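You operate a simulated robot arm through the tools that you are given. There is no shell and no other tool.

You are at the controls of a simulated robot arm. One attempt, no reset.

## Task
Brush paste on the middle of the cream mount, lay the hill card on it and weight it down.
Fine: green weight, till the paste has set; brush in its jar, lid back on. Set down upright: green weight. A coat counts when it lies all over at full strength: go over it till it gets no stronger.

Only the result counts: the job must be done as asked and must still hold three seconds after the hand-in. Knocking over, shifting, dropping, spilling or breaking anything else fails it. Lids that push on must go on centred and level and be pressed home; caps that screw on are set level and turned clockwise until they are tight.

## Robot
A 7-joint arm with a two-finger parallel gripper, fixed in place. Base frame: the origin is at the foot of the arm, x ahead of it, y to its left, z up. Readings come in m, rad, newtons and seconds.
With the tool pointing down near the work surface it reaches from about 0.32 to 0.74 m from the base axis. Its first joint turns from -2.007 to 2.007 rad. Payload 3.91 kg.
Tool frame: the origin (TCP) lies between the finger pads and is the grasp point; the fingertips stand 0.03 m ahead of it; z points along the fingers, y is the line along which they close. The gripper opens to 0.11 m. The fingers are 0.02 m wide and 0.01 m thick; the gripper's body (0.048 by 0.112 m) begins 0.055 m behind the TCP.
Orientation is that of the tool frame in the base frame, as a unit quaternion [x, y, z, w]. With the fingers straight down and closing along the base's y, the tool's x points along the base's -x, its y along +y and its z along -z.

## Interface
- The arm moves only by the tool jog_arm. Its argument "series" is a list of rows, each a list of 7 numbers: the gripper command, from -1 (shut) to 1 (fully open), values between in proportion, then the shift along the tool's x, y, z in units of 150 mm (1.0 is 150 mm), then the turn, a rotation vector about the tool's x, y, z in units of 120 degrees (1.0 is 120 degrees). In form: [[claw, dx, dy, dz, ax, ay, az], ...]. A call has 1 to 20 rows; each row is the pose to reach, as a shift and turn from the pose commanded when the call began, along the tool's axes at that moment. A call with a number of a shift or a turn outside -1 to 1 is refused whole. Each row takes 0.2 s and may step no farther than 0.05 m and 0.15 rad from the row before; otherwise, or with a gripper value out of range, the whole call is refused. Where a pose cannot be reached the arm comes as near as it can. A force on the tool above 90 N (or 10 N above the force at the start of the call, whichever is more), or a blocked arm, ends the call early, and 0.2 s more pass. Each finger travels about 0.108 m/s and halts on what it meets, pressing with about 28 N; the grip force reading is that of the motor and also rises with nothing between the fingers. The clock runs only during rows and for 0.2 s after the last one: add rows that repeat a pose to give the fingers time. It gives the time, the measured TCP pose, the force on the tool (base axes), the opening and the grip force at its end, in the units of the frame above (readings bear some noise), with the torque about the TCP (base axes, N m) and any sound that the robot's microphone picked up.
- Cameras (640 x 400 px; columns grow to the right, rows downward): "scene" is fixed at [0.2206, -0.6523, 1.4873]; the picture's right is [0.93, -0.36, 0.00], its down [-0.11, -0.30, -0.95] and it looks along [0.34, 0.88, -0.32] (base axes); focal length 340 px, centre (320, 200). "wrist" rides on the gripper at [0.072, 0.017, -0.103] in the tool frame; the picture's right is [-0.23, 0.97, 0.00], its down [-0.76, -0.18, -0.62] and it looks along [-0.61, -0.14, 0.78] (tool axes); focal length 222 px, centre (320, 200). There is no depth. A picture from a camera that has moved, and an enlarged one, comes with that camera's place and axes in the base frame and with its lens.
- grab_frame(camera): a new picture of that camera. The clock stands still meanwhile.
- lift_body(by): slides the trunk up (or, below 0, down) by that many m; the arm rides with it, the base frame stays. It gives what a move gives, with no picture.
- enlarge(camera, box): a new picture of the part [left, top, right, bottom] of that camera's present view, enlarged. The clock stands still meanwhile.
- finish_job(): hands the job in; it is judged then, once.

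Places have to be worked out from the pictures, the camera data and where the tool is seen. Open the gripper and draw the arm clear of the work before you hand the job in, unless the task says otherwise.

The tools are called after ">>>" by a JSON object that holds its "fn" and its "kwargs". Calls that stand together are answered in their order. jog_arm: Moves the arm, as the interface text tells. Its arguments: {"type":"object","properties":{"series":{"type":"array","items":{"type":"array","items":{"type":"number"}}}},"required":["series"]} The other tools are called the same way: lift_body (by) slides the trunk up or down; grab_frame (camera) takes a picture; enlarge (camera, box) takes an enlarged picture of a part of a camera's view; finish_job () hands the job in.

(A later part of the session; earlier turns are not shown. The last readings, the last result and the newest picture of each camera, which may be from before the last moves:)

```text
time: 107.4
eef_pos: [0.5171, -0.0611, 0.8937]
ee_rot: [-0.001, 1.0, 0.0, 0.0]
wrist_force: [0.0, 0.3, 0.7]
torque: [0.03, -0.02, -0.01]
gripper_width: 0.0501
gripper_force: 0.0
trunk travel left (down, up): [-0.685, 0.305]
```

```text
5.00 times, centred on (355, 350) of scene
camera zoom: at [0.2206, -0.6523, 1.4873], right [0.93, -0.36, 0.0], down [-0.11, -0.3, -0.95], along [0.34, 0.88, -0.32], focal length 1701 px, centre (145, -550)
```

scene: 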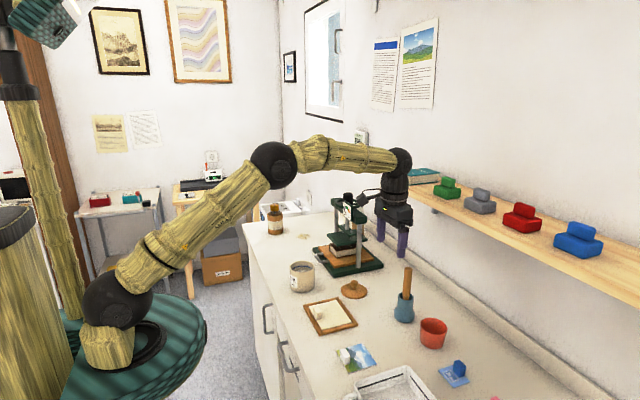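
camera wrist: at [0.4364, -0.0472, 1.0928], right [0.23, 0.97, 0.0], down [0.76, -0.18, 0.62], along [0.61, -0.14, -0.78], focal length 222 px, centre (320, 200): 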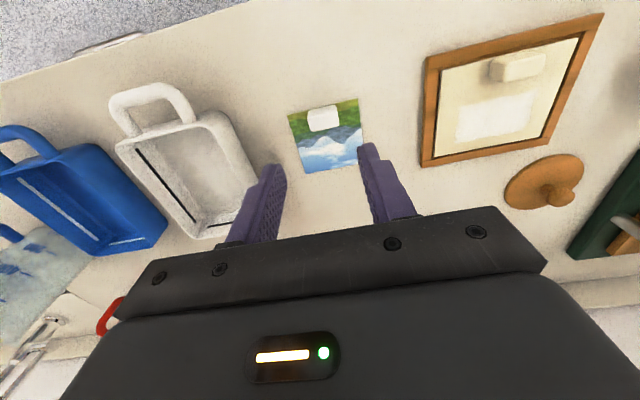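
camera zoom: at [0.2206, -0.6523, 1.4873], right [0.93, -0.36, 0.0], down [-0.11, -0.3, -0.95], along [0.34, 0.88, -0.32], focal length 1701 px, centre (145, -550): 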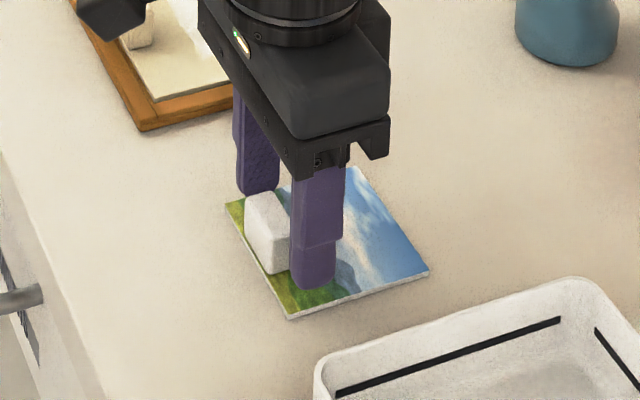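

Aligned in y; the TCP is about 4.5 mm beyond the tab centre in x. I'll shift back 2 mm, lower 4 mm and close.

>>> {"fn": "jog_arm", "kwargs": {"series": [[-0.09, 0.013, 0, 0.015, 0, 0, 0], [-0.09, 0.013, 0, 0.028, 0, 0, 0], [-0.3, 0.013, 0, 0.028, 0, 0, 0], [-1, 0.013, 0, 0.028, 0, 0, 0], [-1, 0.013, 0, 0.028, 0, 0, 0], [-1, 0.013, 0, 0.028, 0, 0, 0]]}}

>>> {"fn": "enlarge", "kwargs": {"camera": "wrist", "box": [260, 120, 400, 240]}}

```text
time: 108.8
eef_pos: [0.5154, -0.0619, 0.886]
ee_rot: [-0.002, 1.0, 0.0, 0.0]
wrist_force: [0.5, -0.6, -1.1]
torque: [0.02, 0.02, 0.01]
gripper_width: 0.0286
gripper_force: 27.9
trunk travel left (down, up): [-0.685, 0.305]
```

```text
3.33 times, centred on (330, 180) of wrist
camera zoom: at [0.4426, -0.0463, 0.9915], right [0.23, 0.97, 0.0], down [0.76, -0.18, 0.62], along [0.61, -0.14, -0.78], focal length 740 px, centre (287, 267)
```

zoom: 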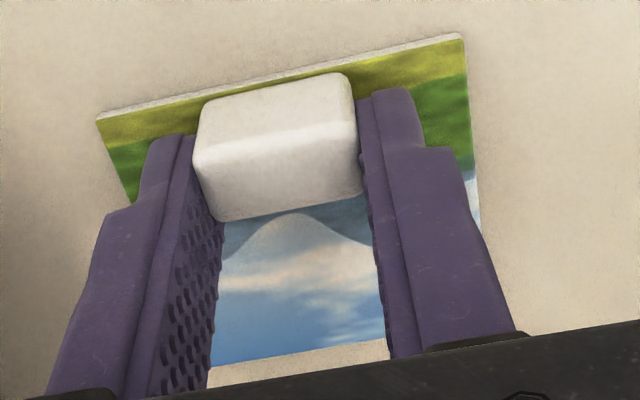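

The tab is held (0.0286). I'll lift the card and look at how it hangs.

>>> {"fn": "jog_arm", "kwargs": {"series": [[-1, 0, 0, -0.05, 0, 0, 0], [-1, 0, 0, -0.2, 0, 0, 0], [-1, 0, 0, -0.4, 0, 0, 0], [-1, 0, 0, -0.53, 0, 0, 0], [-1, 0, 0, -0.53, 0, 0, 0]]}}

>>> {"fn": "grab_frame", "kwargs": {"camera": "wrist"}}

>>> {"fn": "enlarge", "kwargs": {"camera": "scene", "box": [310, 270, 400, 390]}}

```text
time: 110.0
eef_pos: [0.5131, -0.0627, 0.9676]
ee_rot: [-0.001, 1.0, 0.0, 0.0]
wrist_force: [-0.1, -0.6, -0.6]
torque: [0.01, -0.02, 0.01]
gripper_width: 0.0289
gripper_force: 28.1
trunk travel left (down, up): [-0.685, 0.305]
```

```text
taken
camera wrist: at [0.4405, -0.047, 1.0725], right [0.23, 0.97, 0.0], down [0.76, -0.18, 0.62], along [0.61, -0.14, -0.78], focal length 222 px, centre (320, 200)
```

wrist: 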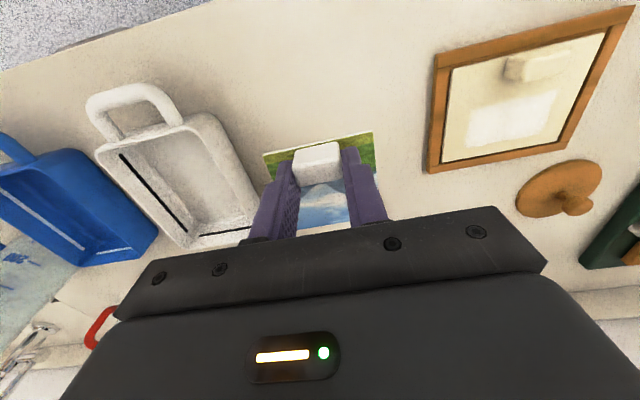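

```text
3.33 times, centred on (355, 330) of scene
camera zoom: at [0.2206, -0.6523, 1.4873], right [0.93, -0.36, 0.0], down [-0.11, -0.3, -0.95], along [0.34, 0.88, -0.32], focal length 1134 px, centre (203, -233)
```

zoom: 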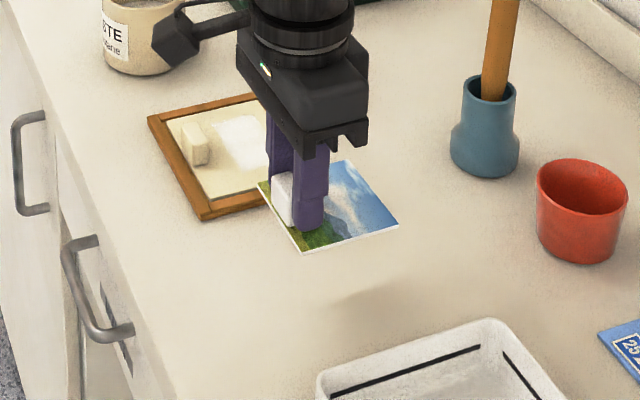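

The card hangs level. I'll carry it over toward the mount at this height.

>>> {"fn": "jog_arm", "kwargs": {"series": [[-1, -0.03, 0.3, 0, 0, 0, 0], [-1, -0.06, 0.6, 0, 0, 0, 0], [-1, -0.09, 0.9, 0, 0, 0, 0], [-1, -0.09, 0.9, 0, 0, 0, 0]]}}

>>> {"fn": "jog_arm", "kwargs": {"series": [[-1, 0, 0.12, 0, 0, 0, 0], [-1, 0, 0.24, 0, 0, 0, 0], [-1, 0, 0.24, 0.1, 0, 0, 0], [-1, 0, 0.24, 0.2, 0, 0, 0], [-1, 0, 0.24, 0.2, 0, 0, 0]]}}

>>> {"fn": "grab_frame", "kwargs": {"camera": "wrist"}}

>>> {"fn": "enlarge", "kwargs": {"camera": "scene", "box": [290, 250, 380, 350]}}

```text
time: 111.0
eef_pos: [0.5308, 0.0728, 0.9671]
ee_rot: [0.001, 1.0, 0.0, 0.0]
wrist_force: [0.2, -0.5, -0.8]
torque: [0.01, 0.01, 0.02]
gripper_width: 0.0288
gripper_force: 28.2
trunk travel left (down, up): [-0.685, 0.305]
```

```text
time: 112.2
eef_pos: [0.5283, 0.1086, 0.9364]
ee_rot: [0.0, 1.0, 0.0, 0.0]
wrist_force: [0.1, -0.9, -0.8]
torque: [0.0, 0.0, -0.01]
gripper_width: 0.0286
gripper_force: 27.5
trunk travel left (down, up): [-0.685, 0.305]
```

```text
taken
camera wrist: at [0.456, 0.1245, 1.0405], right [0.23, 0.97, 0.0], down [0.76, -0.18, 0.62], along [0.61, -0.14, -0.78], focal length 222 px, centre (320, 200)
```

wrist: 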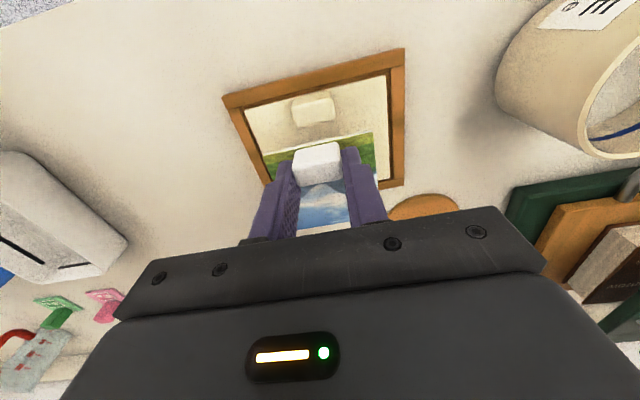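

```text
4.00 times, centred on (335, 300) of scene
camera zoom: at [0.2206, -0.6523, 1.4873], right [0.93, -0.36, 0.0], down [-0.11, -0.3, -0.95], along [0.34, 0.88, -0.32], focal length 1361 px, centre (260, -200)
```

zoom: 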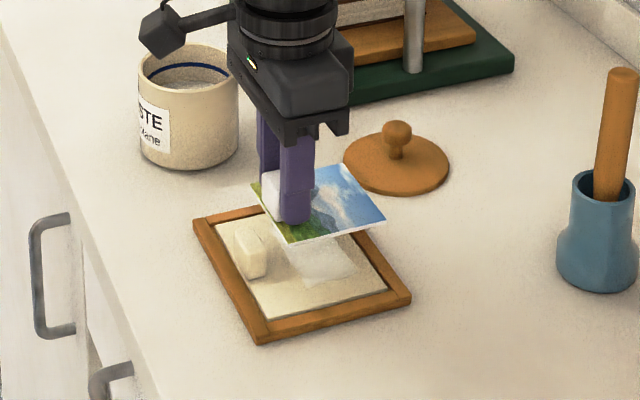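

Card above the mount. I'll zoom the wrist camera to measure the mount's tab and the card edge.

>>> {"fn": "enlarge", "kwargs": {"camera": "wrist", "box": [215, 45, 415, 175]}}

>>> {"fn": "enlarge", "kwargs": {"camera": "wrist", "box": [270, 80, 370, 160]}}

```text
3.08 times, centred on (315, 110) of wrist
camera zoom: at [0.456, 0.1245, 1.0405], right [0.23, 0.97, 0.0], down [0.76, -0.18, 0.62], along [0.61, -0.14, -0.78], focal length 684 px, centre (335, 477)
```

zoom: 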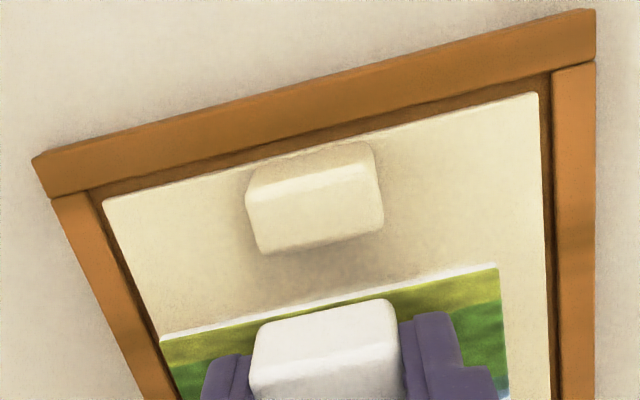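

```text
5.00 times, centred on (320, 120) of wrist
camera zoom: at [0.456, 0.1245, 1.0405], right [0.23, 0.97, 0.0], down [0.76, -0.18, 0.62], along [0.61, -0.14, -0.78], focal length 1111 px, centre (320, 600)
```

zoom: 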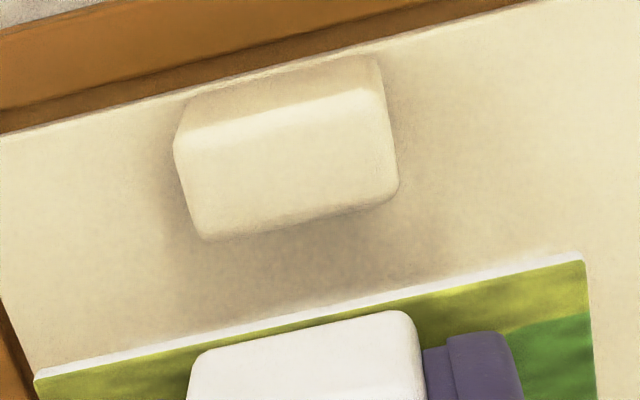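

Card edge at x about 0.516, clear of the mount tab (up to 0.5125) by about 3 mm, and card centre about (0.553, 0.108) matches the coat. I'll lower it to just above the board.

>>> {"fn": "jog_arm", "kwargs": {"series": [[-1, 0, 0.009, 0.1, 0, 0, 0], [-1, 0, 0.009, 0.19, 0, 0, 0], [-1, 0, 0.009, 0.25, 0, 0, 0], [-1, 0, 0.009, 0.25, 0, 0, 0]]}}

>>> {"fn": "enlarge", "kwargs": {"camera": "wrist", "box": [215, 85, 415, 215]}}

>>> {"fn": "enlarge", "kwargs": {"camera": "scene", "box": [300, 270, 370, 340]}}

```text
time: 113.2
eef_pos: [0.5282, 0.1093, 0.9008]
ee_rot: [0.0, 1.0, 0.001, 0.0]
wrist_force: [-0.8, -0.6, -0.3]
torque: [-0.01, -0.02, -0.04]
gripper_width: 0.0289
gripper_force: 27.5
trunk travel left (down, up): [-0.685, 0.305]
```

```text
3.08 times, centred on (315, 150) of wrist
camera zoom: at [0.4557, 0.1245, 1.0043], right [0.23, 0.97, 0.0], down [0.76, -0.18, 0.62], along [0.61, -0.14, -0.78], focal length 684 px, centre (335, 354)
```

zoom: 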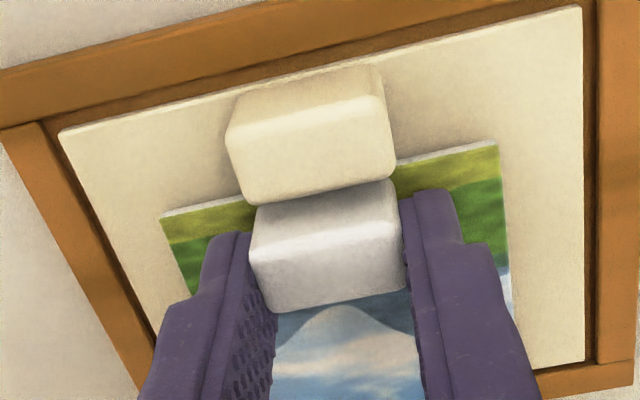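

```text
5.71 times, centred on (335, 305) of scene
camera zoom: at [0.2206, -0.6523, 1.4873], right [0.93, -0.36, 0.0], down [-0.11, -0.3, -0.95], along [0.34, 0.88, -0.32], focal length 1944 px, centre (234, -400)
```

zoom: 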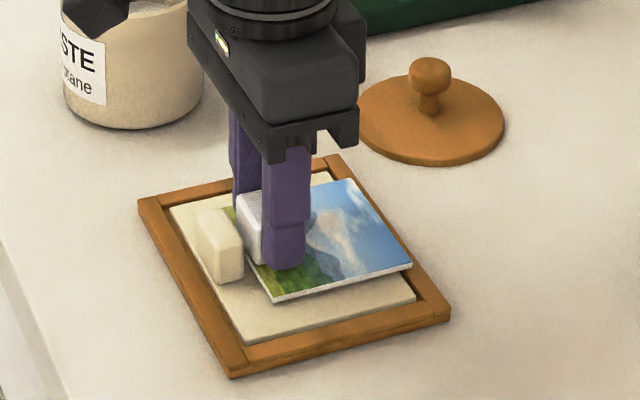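

The gap between the tabs is a few millimetres and the card is about 1 cm above the board. I'll lower in small steps and check the force.

>>> {"fn": "jog_arm", "kwargs": {"series": [[-1, 0, 0, 0.015, 0, 0, 0], [-1, 0, 0, 0.03, 0, 0, 0], [-1, 0, 0, 0.04, 0, 0, 0], [-1, 0, 0, 0.04, 0, 0, 0]]}}

```text
time: 114.2
eef_pos: [0.5282, 0.1093, 0.8959]
ee_rot: [-0.001, 1.0, 0.0, 0.003]
wrist_force: [2.6, 1.4, 24.6]
torque: [0.06, -0.03, 0.04]
gripper_width: 0.0288
gripper_force: 27.6
trunk travel left (down, up): [-0.685, 0.305]
```

The card is in contact (25 N). I'll ease off slightly and look before releasing.

>>> {"fn": "jog_arm", "kwargs": {"series": [[-1, 0, 0, -0.006, 0, 0, 0], [-1, 0, 0, -0.006, 0, 0, 0]]}}

>>> {"fn": "enlarge", "kwargs": {"camera": "scene", "box": [305, 285, 365, 335]}}

>>> {"fn": "enlarge", "kwargs": {"camera": "wrist", "box": [215, 85, 415, 215]}}

```text
time: 114.8
eef_pos: [0.5278, 0.11, 0.8956]
ee_rot: [0.0, 1.0, 0.0, 0.002]
wrist_force: [4.5, -0.3, 22.9]
torque: [-0.08, -0.17, 0.0]
gripper_width: 0.0287
gripper_force: 28.2
trunk travel left (down, up): [-0.685, 0.305]
```

```text
8.00 times, centred on (335, 310) of scene
camera zoom: at [0.2206, -0.6523, 1.4873], right [0.93, -0.36, 0.0], down [-0.11, -0.3, -0.95], along [0.34, 0.88, -0.32], focal length 2721 px, centre (200, -680)
```

zoom: 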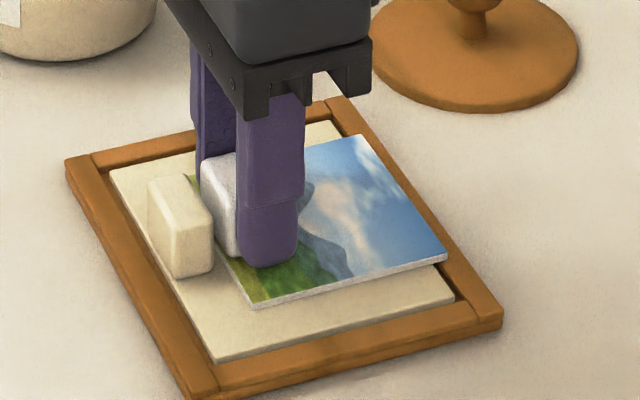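

```text
3.08 times, centred on (315, 150) of wrist
camera zoom: at [0.4549, 0.1254, 0.9998], right [0.23, 0.97, 0.0], down [0.76, -0.18, 0.63], along [0.61, -0.14, -0.78], focal length 684 px, centre (335, 354)
```

zoom: 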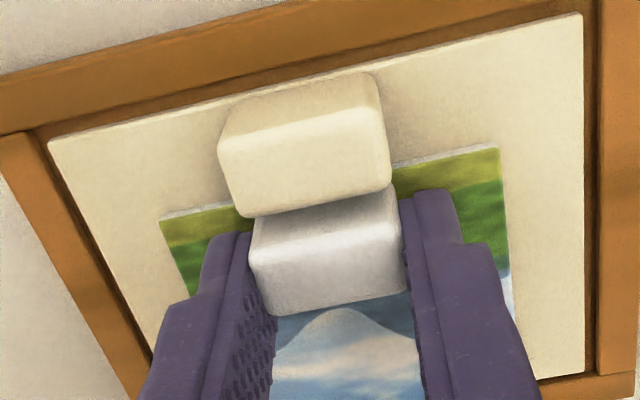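

The card lies flat on the board with its tab just in front of the mount's tab. I'll release it and rise.

>>> {"fn": "jog_arm", "kwargs": {"series": [[-1, 0, 0, -0.006, 0, 0, 0], [-0.4, 0, 0, -0.006, 0, 0, 0], [-0.2, 0, 0, -0.006, 0, 0, 0], [-0.1, 0, 0, -0.006, 0, 0, 0], [-0.1, 0, 0, -0.1, 0, 0, 0], [-0.1, 0, 0, -0.3, 0, 0, 0], [-0.1, 0, 0, -0.6, 0, 0, 0], [-0.1, 0, 0, -0.9, 0, 0, 0], [-0.1, 0, 0, -0.9, 0, 0, 0]]}}

>>> {"fn": "enlarge", "kwargs": {"camera": "scene", "box": [305, 285, 365, 335]}}

>>> {"fn": "grab_frame", "kwargs": {"camera": "wrist"}}

>>> {"fn": "enlarge", "kwargs": {"camera": "wrist", "box": [240, 70, 400, 180]}}

```text
time: 116.8
eef_pos: [0.53, 0.1087, 1.0303]
ee_rot: [0.0, 1.0, 0.0, -0.001]
wrist_force: [0.7, 0.0, 0.0]
torque: [0.04, -0.04, 0.02]
gripper_width: 0.0495
gripper_force: 0.1
trunk travel left (down, up): [-0.685, 0.305]
```

```text
8.00 times, centred on (335, 310) of scene
camera zoom: at [0.2206, -0.6523, 1.4873], right [0.93, -0.36, 0.0], down [-0.11, -0.3, -0.95], along [0.34, 0.88, -0.32], focal length 2721 px, centre (200, -680)
```

zoom: 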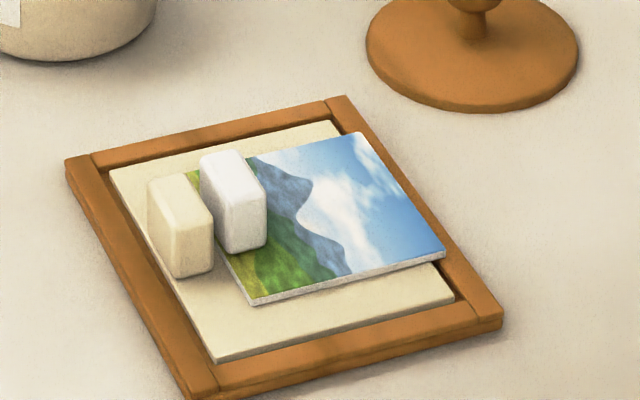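

```text
taken
camera wrist: at [0.4578, 0.1242, 1.1353], right [0.23, 0.97, 0.0], down [0.76, -0.18, 0.62], along [0.61, -0.14, -0.78], focal length 222 px, centre (320, 200)
```

wrist: 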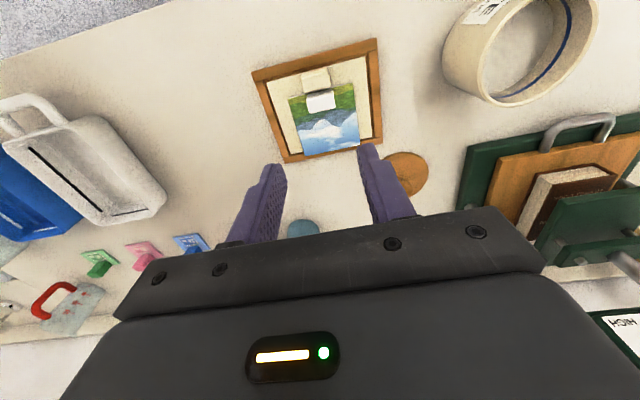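

```text
3.64 times, centred on (320, 125) of wrist
camera zoom: at [0.4578, 0.1242, 1.1353], right [0.23, 0.97, 0.0], down [0.76, -0.18, 0.62], along [0.61, -0.14, -0.78], focal length 808 px, centre (320, 473)
```

zoom: 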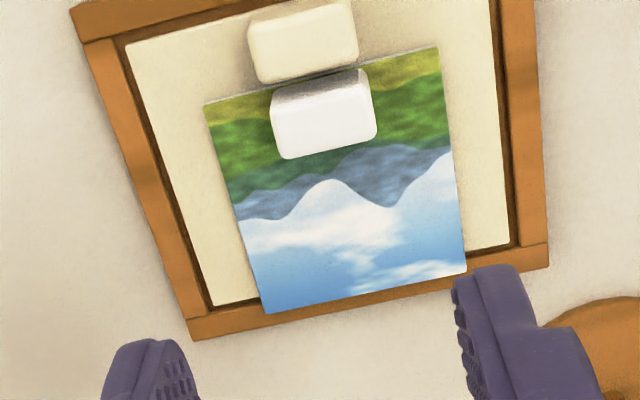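

The card lies flat and centred over the coat. Now the green weight: I'll raise the trunk by 0.2 m for reach and then tilt the hand forward 35° to approach the shelf from above.

>>> {"fn": "lift_body", "kwargs": {"by": 0.2}}

>>> {"fn": "jog_arm", "kwargs": {"series": [[-0.1, 0, 0, -0.2, 0, 0, 0], [-0.1, 0, -0.1, -0.45, 0, -0.05, 0], [-0.1, 0, -0.3, -0.65, 0, -0.11, 0], [0.2, 0, -0.45, -0.75, 0, -0.17, 0], [0.2, 0, -0.6, -0.8, 0, -0.23, 0], [0.2, 0, -0.6, -0.8, 0, -0.2917, 0], [0.2, 0, -0.6, -0.8, 0, -0.2917, 0]]}}

>>> {"fn": "grab_frame", "kwargs": {"camera": "wrist"}}

>>> {"fn": "grab_frame", "kwargs": {"camera": "scene"}}

```text
time: 119.0
eef_pos: [0.5303, 0.1099, 1.2313]
ee_rot: [0.0, 1.0, 0.0, 0.0]
wrist_force: [0.3, -0.1, -0.8]
torque: [-0.04, -0.02, 0.0]
gripper_width: 0.0495
gripper_force: 0.1
trunk travel left (down, up): [-0.885, 0.105]
```

```text
time: 120.6
eef_pos: [0.5318, 0.0172, 1.3513]
ee_rot: [0.0, 0.953, 0.0, 0.302]
wrist_force: [0.8, 0.4, -1.2]
torque: [0.0, 0.0, -0.05]
gripper_width: 0.0657
gripper_force: 0.0
trunk travel left (down, up): [-0.885, 0.105]
```

```text
taken
camera wrist: at [0.4129, 0.0335, 1.3952], right [0.18, 0.97, 0.13], down [0.27, -0.18, 0.95], along [0.95, -0.14, -0.29], focal length 222 px, centre (320, 200)
```

wrist: 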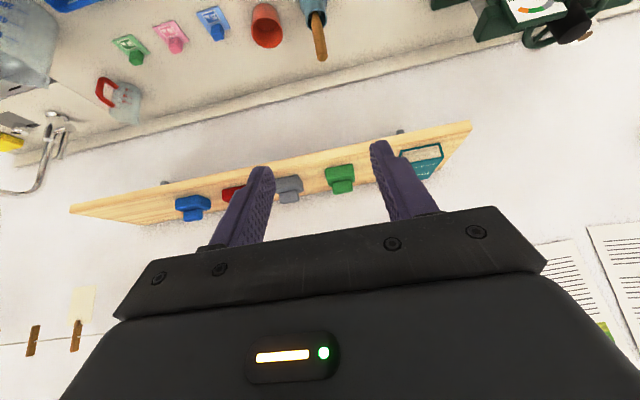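

```text
taken
```

scene: 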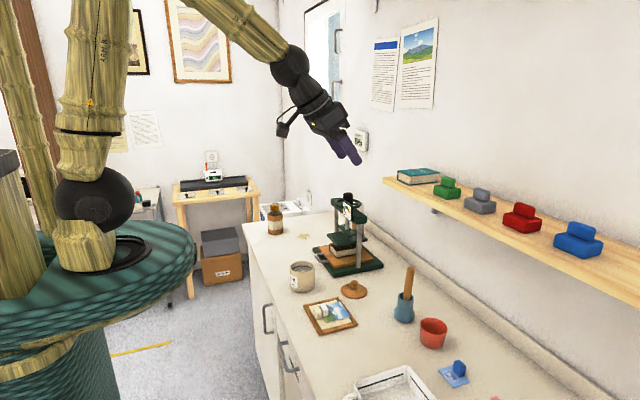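

The green weight is in view. I'll zoom in on it from both cameras for a better fix.

>>> {"fn": "enlarge", "kwargs": {"camera": "wrist", "box": [300, 145, 380, 205]}}

>>> {"fn": "enlarge", "kwargs": {"camera": "scene", "box": [420, 165, 475, 210]}}

```text
6.67 times, centred on (340, 175) of wrist
camera zoom: at [0.4129, 0.0335, 1.3952], right [0.18, 0.97, 0.13], down [0.27, -0.18, 0.95], along [0.95, -0.14, -0.29], focal length 1481 px, centre (187, 367)
```

zoom: 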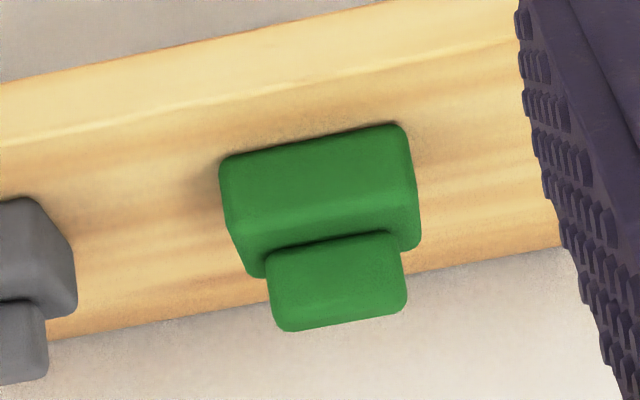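

```text
8.89 times, centred on (448, 188) of scene
camera zoom: at [0.2206, -0.6523, 1.4873], right [0.93, -0.36, 0.0], down [-0.11, -0.3, -0.95], along [0.34, 0.88, -0.32], focal length 3024 px, centre (-813, 311)
```

zoom: 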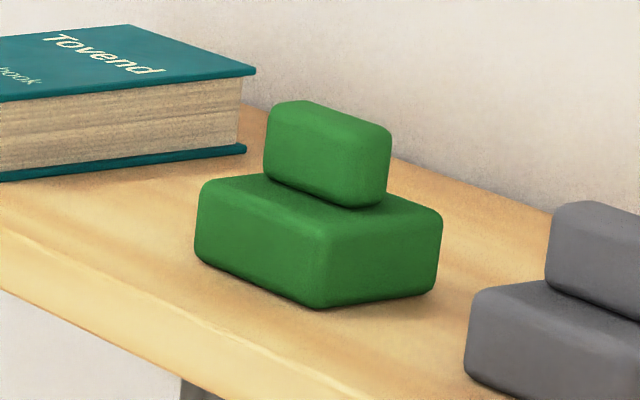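

The weight's handle is centred at about (0.830, 0.018), z 1.236–1.260, 39 mm wide in y; the shelf top is at z about 1.214. I'll advance above the shelf at z about 1.35 first.

>>> {"fn": "jog_arm", "kwargs": {"series": [[0.27, -0.24, 0, 0.17, 0, 0, 0], [0.27, -0.48, 0.003, 0.34, 0, 0, 0], [0.27, -0.73, 0.005, 0.515, 0, 0, 0], [0.27, -0.98, 0.005, 0.69, 0, 0, 0], [0.27, -0.98, 0.005, 0.69, 0, 0, 0]]}}

>>> {"fn": "grab_frame", "kwargs": {"camera": "wrist"}}

>>> {"fn": "enlarge", "kwargs": {"camera": "scene", "box": [380, 110, 490, 220]}}

```text
time: 121.8
eef_pos: [0.7099, 0.0213, 1.3507]
ee_rot: [0.0, 0.953, 0.0, 0.302]
wrist_force: [-0.7, -0.3, 0.5]
torque: [-0.02, -0.02, 0.0]
gripper_width: 0.0699
gripper_force: 0.1
trunk travel left (down, up): [-0.885, 0.105]
```

```text
taken
camera wrist: at [0.5904, 0.0365, 1.3944], right [0.19, 0.97, 0.13], down [0.26, -0.18, 0.95], along [0.95, -0.14, -0.29], focal length 222 px, centre (320, 200)
```

wrist: 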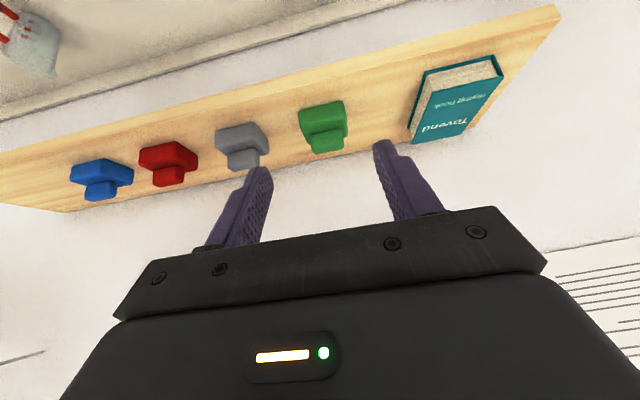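

```text
3.64 times, centred on (435, 165) of scene
camera zoom: at [0.2206, -0.6523, 1.4873], right [0.93, -0.36, 0.0], down [-0.11, -0.3, -0.95], along [0.34, 0.88, -0.32], focal length 1237 px, centre (-98, 327)
```

zoom: 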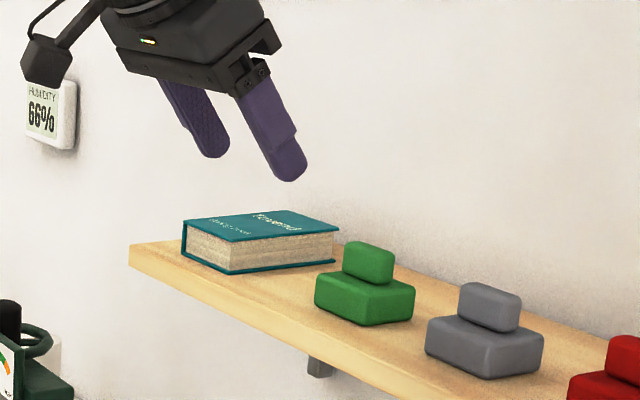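

>>> {"fn": "enlarge", "kwargs": {"camera": "wrist", "box": [280, 85, 370, 165]}}

```text
5.00 times, centred on (325, 125) of wrist
camera zoom: at [0.5904, 0.0365, 1.3944], right [0.19, 0.97, 0.13], down [0.26, -0.18, 0.95], along [0.95, -0.14, -0.29], focal length 1111 px, centre (295, 575)
```

zoom: 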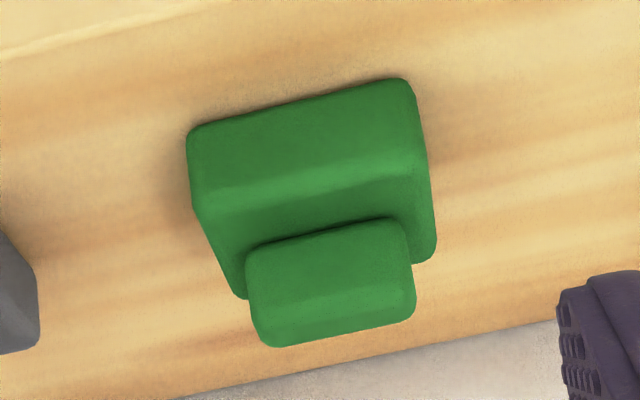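

Refined handle centre is (0.8295, 0.019, 1.248). I'll move to just above it.

>>> {"fn": "jog_arm", "kwargs": {"series": [[0.27, -0.12, 0, 0.17, 0, 0, 0], [0.27, -0.24, -0.003, 0.35, 0, 0, 0], [0.27, -0.35, -0.006, 0.52, 0, 0, 0], [0.27, -0.414, -0.006, 0.623, 0, 0, 0], [0.27, -0.414, -0.006, 0.623, 0, 0, 0]]}}

>>> {"fn": "grab_frame", "kwargs": {"camera": "wrist"}}

>>> {"fn": "enlarge", "kwargs": {"camera": "scene", "box": [390, 120, 490, 220]}}

```text
time: 123.0
eef_pos: [0.8149, 0.0195, 1.3085]
ee_rot: [0.0, 0.954, 0.0, 0.301]
wrist_force: [-0.3, 0.9, -0.3]
torque: [0.0, 0.0, 0.03]
gripper_width: 0.0699
gripper_force: 0.1
trunk travel left (down, up): [-0.885, 0.105]
```

```text
taken
camera wrist: at [0.6951, 0.0351, 1.3527], right [0.19, 0.97, 0.13], down [0.27, -0.18, 0.95], along [0.95, -0.14, -0.29], focal length 222 px, centre (320, 200)
```

wrist: 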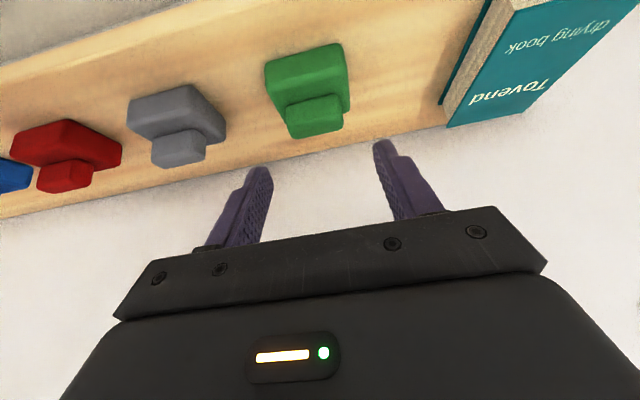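

```text
4.00 times, centred on (440, 170) of scene
camera zoom: at [0.2206, -0.6523, 1.4873], right [0.93, -0.36, 0.0], down [-0.11, -0.3, -0.95], along [0.34, 0.88, -0.32], focal length 1361 px, centre (-160, 320)
```

zoom: 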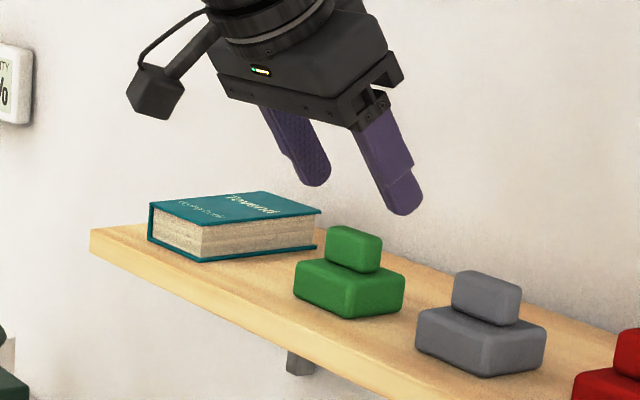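

The fix agrees (0.830, 0.019). I'll descend vertically so the fingertips end just above the weight's base.

>>> {"fn": "jog_arm", "kwargs": {"series": [[0.27, 0.05, 0, 0.07, 0, 0, 0], [0.27, 0.1, 0, 0.14, 0, 0, 0], [0.27, 0.135, 0, 0.19, 0, 0, 0], [0.27, 0.146, 0, 0.208, 0, 0, 0], [0.27, 0.146, 0, 0.208, 0, 0, 0]]}}

>>> {"fn": "grab_frame", "kwargs": {"camera": "wrist"}}

>>> {"fn": "enlarge", "kwargs": {"camera": "scene", "box": [420, 150, 480, 210]}}

```text
time: 124.2
eef_pos: [0.8158, 0.0188, 1.271]
ee_rot: [-0.001, 0.954, 0.0, 0.3]
wrist_force: [0.0, 0.8, 0.2]
torque: [-0.02, -0.03, 0.02]
gripper_width: 0.0698
gripper_force: 0.1
trunk travel left (down, up): [-0.885, 0.105]
```

```text
taken
camera wrist: at [0.6964, 0.0351, 1.3157], right [0.19, 0.97, 0.13], down [0.27, -0.18, 0.95], along [0.95, -0.14, -0.29], focal length 222 px, centre (320, 200)
```

wrist: 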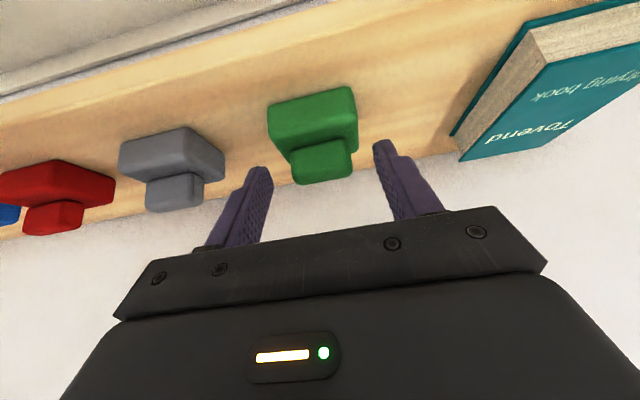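

```text
6.67 times, centred on (450, 180) of scene
camera zoom: at [0.2206, -0.6523, 1.4873], right [0.93, -0.36, 0.0], down [-0.11, -0.3, -0.95], along [0.34, 0.88, -0.32], focal length 2268 px, centre (-547, 333)
```

zoom: 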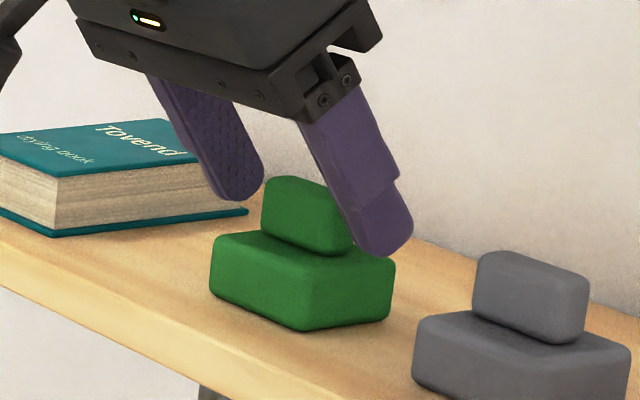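

The handle lies at the pads just short of the fingertips. I'll close on it.

>>> {"fn": "jog_arm", "kwargs": {"series": [[0.0, 0, 0, 0, 0, 0, 0], [-0.3, 0, 0, 0, 0, 0, 0], [-1, 0, 0, 0, 0, 0, 0], [-1, 0, 0, 0, 0, 0, 0], [-1, 0, 0, 0, 0, 0, 0]]}}

>>> {"fn": "enlarge", "kwargs": {"camera": "wrist", "box": [240, 80, 400, 220]}}

>>> {"fn": "enlarge", "kwargs": {"camera": "scene", "box": [420, 150, 480, 210]}}

```text
time: 125.4
eef_pos: [0.815, 0.02, 1.2714]
ee_rot: [0.0, 0.954, 0.0, 0.301]
wrist_force: [-0.4, 1.5, 0.9]
torque: [0.04, -0.03, 0.0]
gripper_width: 0.0399
gripper_force: 28.0
trunk travel left (down, up): [-0.885, 0.105]
```

```text
2.86 times, centred on (320, 150) of wrist
camera zoom: at [0.6964, 0.0354, 1.3159], right [0.18, 0.97, 0.13], down [0.27, -0.18, 0.95], along [0.95, -0.14, -0.29], focal length 635 px, centre (320, 343)
```

zoom: 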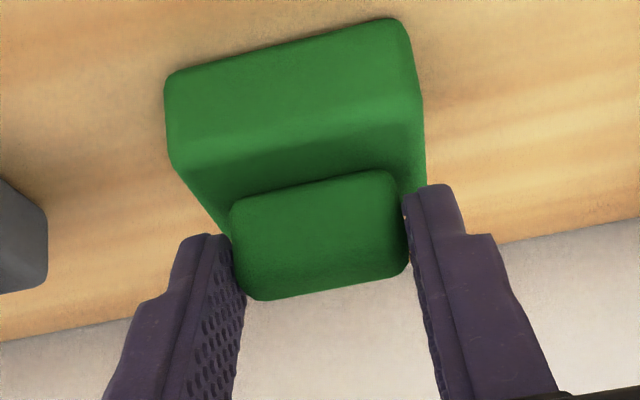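

```text
6.67 times, centred on (450, 180) of scene
camera zoom: at [0.2206, -0.6523, 1.4873], right [0.93, -0.36, 0.0], down [-0.11, -0.3, -0.95], along [0.34, 0.88, -0.32], focal length 2268 px, centre (-547, 333)
```

zoom: 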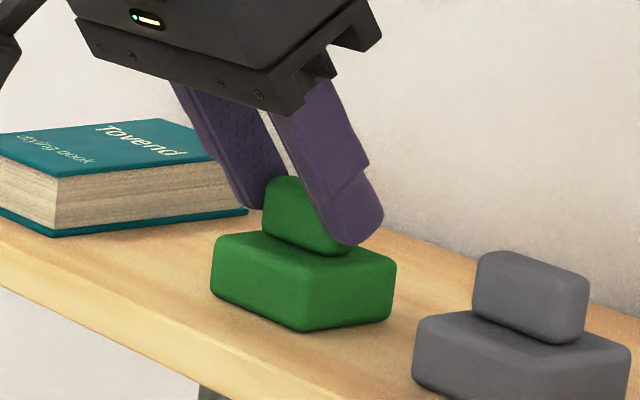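

Gripped at 0.040, but only the upper half of the handle is between the pads. I'll reopen slightly, lower 3 mm more and close again.

>>> {"fn": "jog_arm", "kwargs": {"series": [[-0.05, 0, 0, 0, 0, 0, 0], [-0.05, 0.006, -0.005, 0.009, 0, 0, 0], [-0.05, 0.0115, -0.005, 0.0165, 0, 0, 0], [-0.05, 0.0115, -0.005, 0.0165, 0, 0, 0]]}}

```text
time: 126.4
eef_pos: [0.8148, 0.0176, 1.2683]
ee_rot: [0.0, 0.954, 0.001, 0.3]
wrist_force: [-0.8, -0.4, -0.1]
torque: [0.0, -0.01, 0.03]
gripper_width: 0.0523
gripper_force: 0.1
trunk travel left (down, up): [-0.885, 0.105]
```

>>> {"fn": "jog_arm", "kwargs": {"series": [[-1, 0, 0, 0, 0, 0, 0], [-1, 0, 0, 0, 0, 0, 0], [-1, 0, 0, 0, 0, 0, 0], [-1, 0, 0, 0, 0, 0, 0]]}}

>>> {"fn": "enlarge", "kwargs": {"camera": "scene", "box": [420, 150, 480, 210]}}

```text
time: 127.4
eef_pos: [0.8154, 0.0187, 1.2691]
ee_rot: [-0.002, 0.954, 0.001, 0.301]
wrist_force: [-1.3, 1.5, 1.3]
torque: [-0.1, -0.01, -0.01]
gripper_width: 0.0399
gripper_force: 27.6
trunk travel left (down, up): [-0.885, 0.105]
```

```text
6.67 times, centred on (450, 180) of scene
camera zoom: at [0.2206, -0.6523, 1.4873], right [0.93, -0.36, 0.0], down [-0.11, -0.3, -0.95], along [0.34, 0.88, -0.32], focal length 2268 px, centre (-547, 333)
```

zoom: 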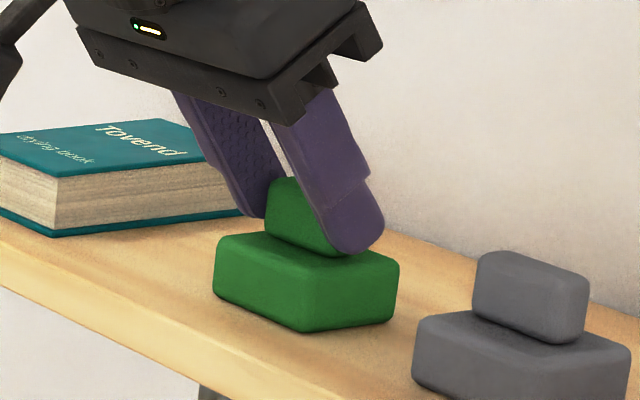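

A better hold now. I'll lift the weight straight up a little and check that it stays level.

>>> {"fn": "jog_arm", "kwargs": {"series": [[-1, -0.02, 0, -0.028, 0, 0, 0], [-1, -0.06, 0, -0.085, 0, 0, 0], [-1, -0.12, 0, -0.17, 0, 0, 0], [-1, -0.192, 0, -0.273, 0, 0, 0], [-1, -0.192, 0, -0.273, 0, 0, 0]]}}

>>> {"fn": "enlarge", "kwargs": {"camera": "scene", "box": [410, 130, 480, 210]}}

>>> {"fn": "enlarge", "kwargs": {"camera": "wrist", "box": [240, 80, 400, 220]}}

```text
time: 128.6
eef_pos: [0.8167, 0.0174, 1.32]
ee_rot: [0.0, 0.954, 0.0, 0.3]
wrist_force: [-0.2, -0.1, -4.9]
torque: [0.03, 0.08, 0.04]
gripper_width: 0.0397
gripper_force: 28.6
trunk travel left (down, up): [-0.885, 0.105]
```

```text
5.00 times, centred on (445, 170) of scene
camera zoom: at [0.2206, -0.6523, 1.4873], right [0.93, -0.36, 0.0], down [-0.11, -0.3, -0.95], along [0.34, 0.88, -0.32], focal length 1701 px, centre (-305, 350)
```

zoom: 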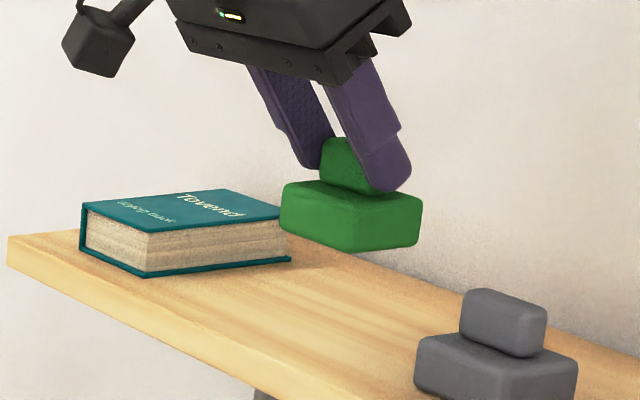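

```text
2.86 times, centred on (320, 150) of wrist
camera zoom: at [0.6976, 0.0326, 1.3636], right [0.19, 0.97, 0.13], down [0.27, -0.18, 0.95], along [0.95, -0.14, -0.29], focal length 635 px, centre (320, 343)
```

zoom: 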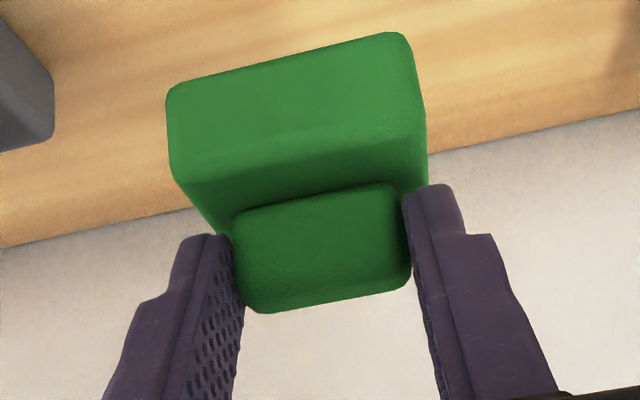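

The weight is lifted level (about 4.9 N). I'll carry it back from the shelf, keeping the same tilt.

>>> {"fn": "jog_arm", "kwargs": {"series": [[-1, 0.1, 0, -0.07, 0, 0, 0], [-1, 0.27, 0, -0.19, 0, 0, 0], [-1, 0.46, 0, -0.324, 0, 0, 0], [-1, 0.65, 0, -0.458, 0, 0, 0], [-1, 0.83, 0, -0.585, 0, 0, 0], [-1, 0.927, 0, -0.653, 0, 0, 0], [-1, 0.927, 0, -0.653, 0, 0, 0]]}}

>>> {"fn": "jog_arm", "kwargs": {"series": [[-1, 0.08, 0.1, -0.056, 0, 0, 0], [-1, 0.22, 0.25, -0.155, 0, 0, 0], [-1, 0.36, 0.4, -0.254, 0, 0, 0], [-1, 0.49, 0.54, -0.345, 0, 0, 0], [-1, 0.554, 0.61, -0.39, 0, 0, 0], [-1, 0.554, 0.61, -0.39, 0, 0, 0]]}}

>>> {"fn": "grab_frame", "kwargs": {"camera": "scene"}}

```text
time: 130.2
eef_pos: [0.6453, 0.0214, 1.3165]
ee_rot: [0.0, 0.954, 0.0, 0.301]
wrist_force: [-0.2, 0.7, -3.5]
torque: [0.0, 0.04, 0.0]
gripper_width: 0.0397
gripper_force: 27.9
trunk travel left (down, up): [-0.885, 0.105]
```

```text
time: 131.6
eef_pos: [0.5442, 0.1087, 1.3175]
ee_rot: [0.0, 0.954, 0.001, 0.301]
wrist_force: [-0.7, 0.3, -3.2]
torque: [-0.01, 0.04, 0.01]
gripper_width: 0.0394
gripper_force: 28.0
trunk travel left (down, up): [-0.885, 0.105]
```

```text
taken
```

scene: 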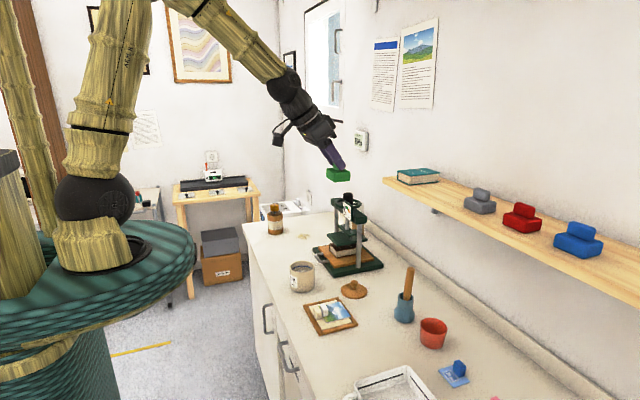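

The weight is above the mount at z 1.318. I'll lower the trunk 0.33 m to bring it near the card.

>>> {"fn": "lift_body", "kwargs": {"by": -0.33}}

>>> {"fn": "grab_frame", "kwargs": {"camera": "wrist"}}

>>> {"fn": "enlarge", "kwargs": {"camera": "scene", "box": [290, 230, 380, 340]}}

>>> {"fn": "grab_frame", "kwargs": {"camera": "scene"}}

```text
time: 134.8
eef_pos: [0.5437, 0.11, 0.9875]
ee_rot: [-0.001, 0.954, 0.001, 0.301]
wrist_force: [1.0, -0.4, -4.2]
torque: [-0.01, 0.06, 0.0]
gripper_width: 0.0399
gripper_force: 27.9
trunk travel left (down, up): [-0.555, 0.435]
```

```text
taken
camera wrist: at [0.4249, 0.1256, 1.0318], right [0.18, 0.97, 0.13], down [0.27, -0.18, 0.95], along [0.95, -0.14, -0.29], focal length 222 px, centre (320, 200)
```

wrist: 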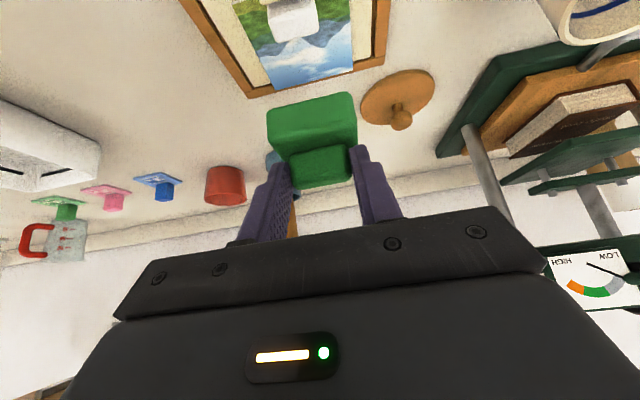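

```text
3.64 times, centred on (335, 285) of scene
camera zoom: at [0.2206, -0.6523, 1.4873], right [0.93, -0.36, 0.0], down [-0.11, -0.3, -0.95], along [0.34, 0.88, -0.32], focal length 1237 px, centre (266, -109)
```

zoom: 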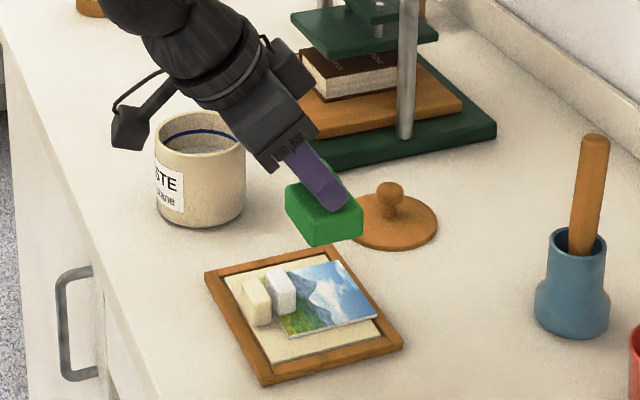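

```text
taken
```

scene: 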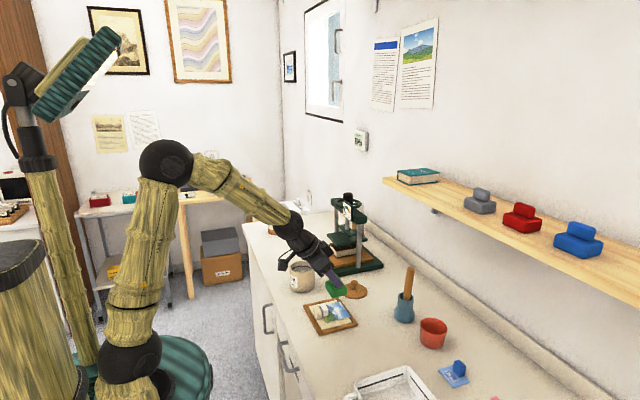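

I'll check that the weight is hanging level before setting it down.

>>> {"fn": "enlarge", "kwargs": {"camera": "scene", "box": [310, 260, 365, 335]}}

>>> {"fn": "enlarge", "kwargs": {"camera": "wrist", "box": [230, 0, 410, 200]}}

```text
5.33 times, centred on (338, 298) of scene
camera zoom: at [0.2206, -0.6523, 1.4873], right [0.93, -0.36, 0.0], down [-0.11, -0.3, -0.95], along [0.34, 0.88, -0.32], focal length 1814 px, centre (227, -320)
```

zoom: 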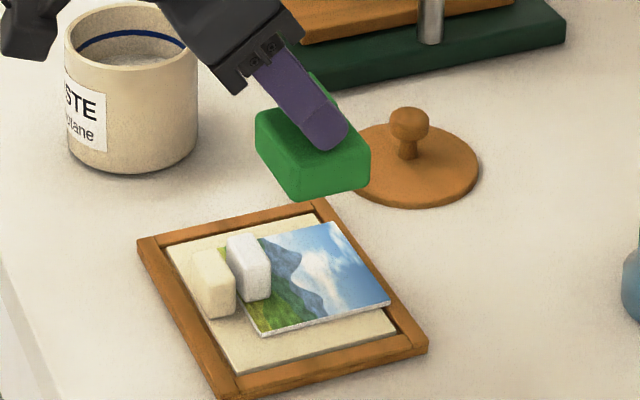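

```text
2.00 times, centred on (320, 100) of wrist
camera zoom: at [0.4249, 0.1256, 1.0318], right [0.18, 0.97, 0.13], down [0.27, -0.18, 0.95], along [0.95, -0.14, -0.29], focal length 444 px, centre (320, 400)
```

zoom: 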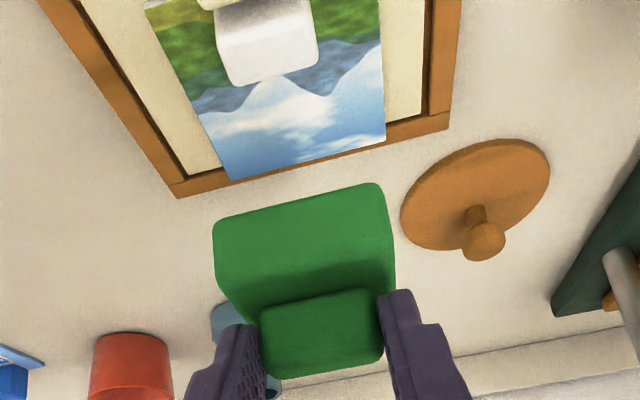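

The weight is level. I'll lower it to about 7 mm above the card.

>>> {"fn": "jog_arm", "kwargs": {"series": [[-1, 0.06, -0.004, 0.09, 0, 0, 0], [-1, 0.12, -0.004, 0.18, 0, 0, 0], [-1, 0.18, -0.004, 0.27, 0, 0, 0], [-1, 0.232, -0.004, 0.346, 0, 0, 0], [-1, 0.232, -0.004, 0.346, 0, 0, 0]]}}

>>> {"fn": "enlarge", "kwargs": {"camera": "scene", "box": [310, 270, 365, 335]}}

>>> {"fn": "enlarge", "kwargs": {"camera": "wrist", "box": [230, 60, 410, 200]}}

```text
time: 136.1
eef_pos: [0.5446, 0.1098, 0.9259]
ee_rot: [0.0, 0.954, 0.0, 0.301]
wrist_force: [-0.3, 0.1, -3.7]
torque: [0.03, 0.05, 0.0]
gripper_width: 0.0399
gripper_force: 28.2
trunk travel left (down, up): [-0.555, 0.435]
```

```text
6.15 times, centred on (338, 302) of scene
camera zoom: at [0.2206, -0.6523, 1.4873], right [0.93, -0.36, 0.0], down [-0.11, -0.3, -0.95], along [0.34, 0.88, -0.32], focal length 2093 px, centre (212, -431)
```

zoom: 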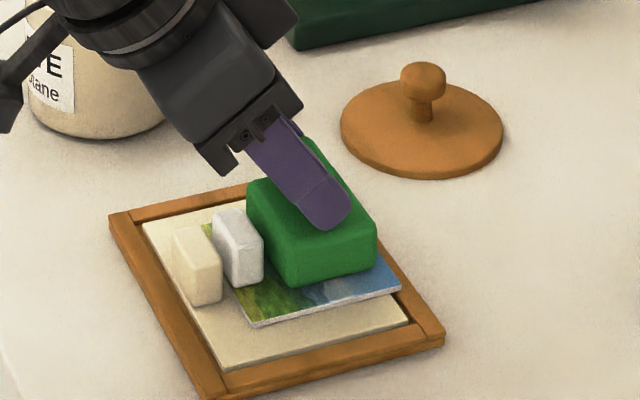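

```text
2.86 times, centred on (320, 130) of wrist
camera zoom: at [0.4257, 0.1253, 0.9699], right [0.19, 0.97, 0.13], down [0.27, -0.18, 0.95], along [0.95, -0.14, -0.29], focal length 635 px, centre (320, 400)
```

zoom: 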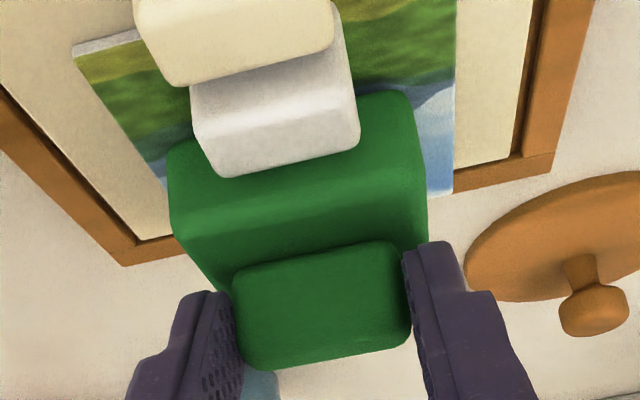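

The weight clears the card's tab. I'll lower it gently in small steps to contact.

>>> {"fn": "jog_arm", "kwargs": {"series": [[-1, 0.0058, 0, 0.0082, 0, 0, 0], [-1, 0.0115, 0, 0.0164, 0, 0, 0], [-1, 0.0173, 0, 0.0245, 0, 0, 0], [-1, 0.0173, 0, 0.0245, 0, 0, 0]]}}

```text
time: 137.1
eef_pos: [0.544, 0.109, 0.9221]
ee_rot: [-0.002, 0.954, 0.001, 0.301]
wrist_force: [-0.1, -0.6, 3.3]
torque: [-0.11, 0.06, 0.02]
gripper_width: 0.0399
gripper_force: 28.2
trunk travel left (down, up): [-0.555, 0.435]
```

Contact (force went from -3.7 to +3.3 N). I'll press 0.6 mm more to seat it flat.

>>> {"fn": "jog_arm", "kwargs": {"series": [[-1, 0.0023, 0, 0.0033, 0, 0, 0], [-1, 0.0023, 0, 0.0033, 0, 0, 0]]}}

>>> {"fn": "enlarge", "kwargs": {"camera": "scene", "box": [310, 270, 365, 335]}}

```text
time: 137.7
eef_pos: [0.5454, 0.1099, 0.9218]
ee_rot: [-0.001, 0.953, 0.001, 0.303]
wrist_force: [0.6, 1.4, 6.9]
torque: [-0.06, -0.06, 0.04]
gripper_width: 0.0397
gripper_force: 28.2
trunk travel left (down, up): [-0.555, 0.435]
```

```text
6.15 times, centred on (338, 302) of scene
camera zoom: at [0.2206, -0.6523, 1.4873], right [0.93, -0.36, 0.0], down [-0.11, -0.3, -0.95], along [0.34, 0.88, -0.32], focal length 2093 px, centre (212, -431)
```

zoom: 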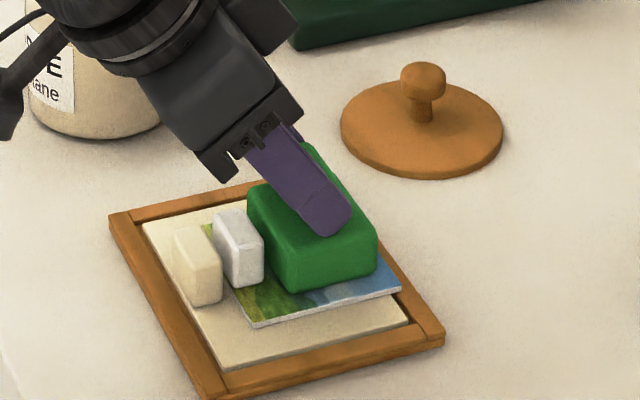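

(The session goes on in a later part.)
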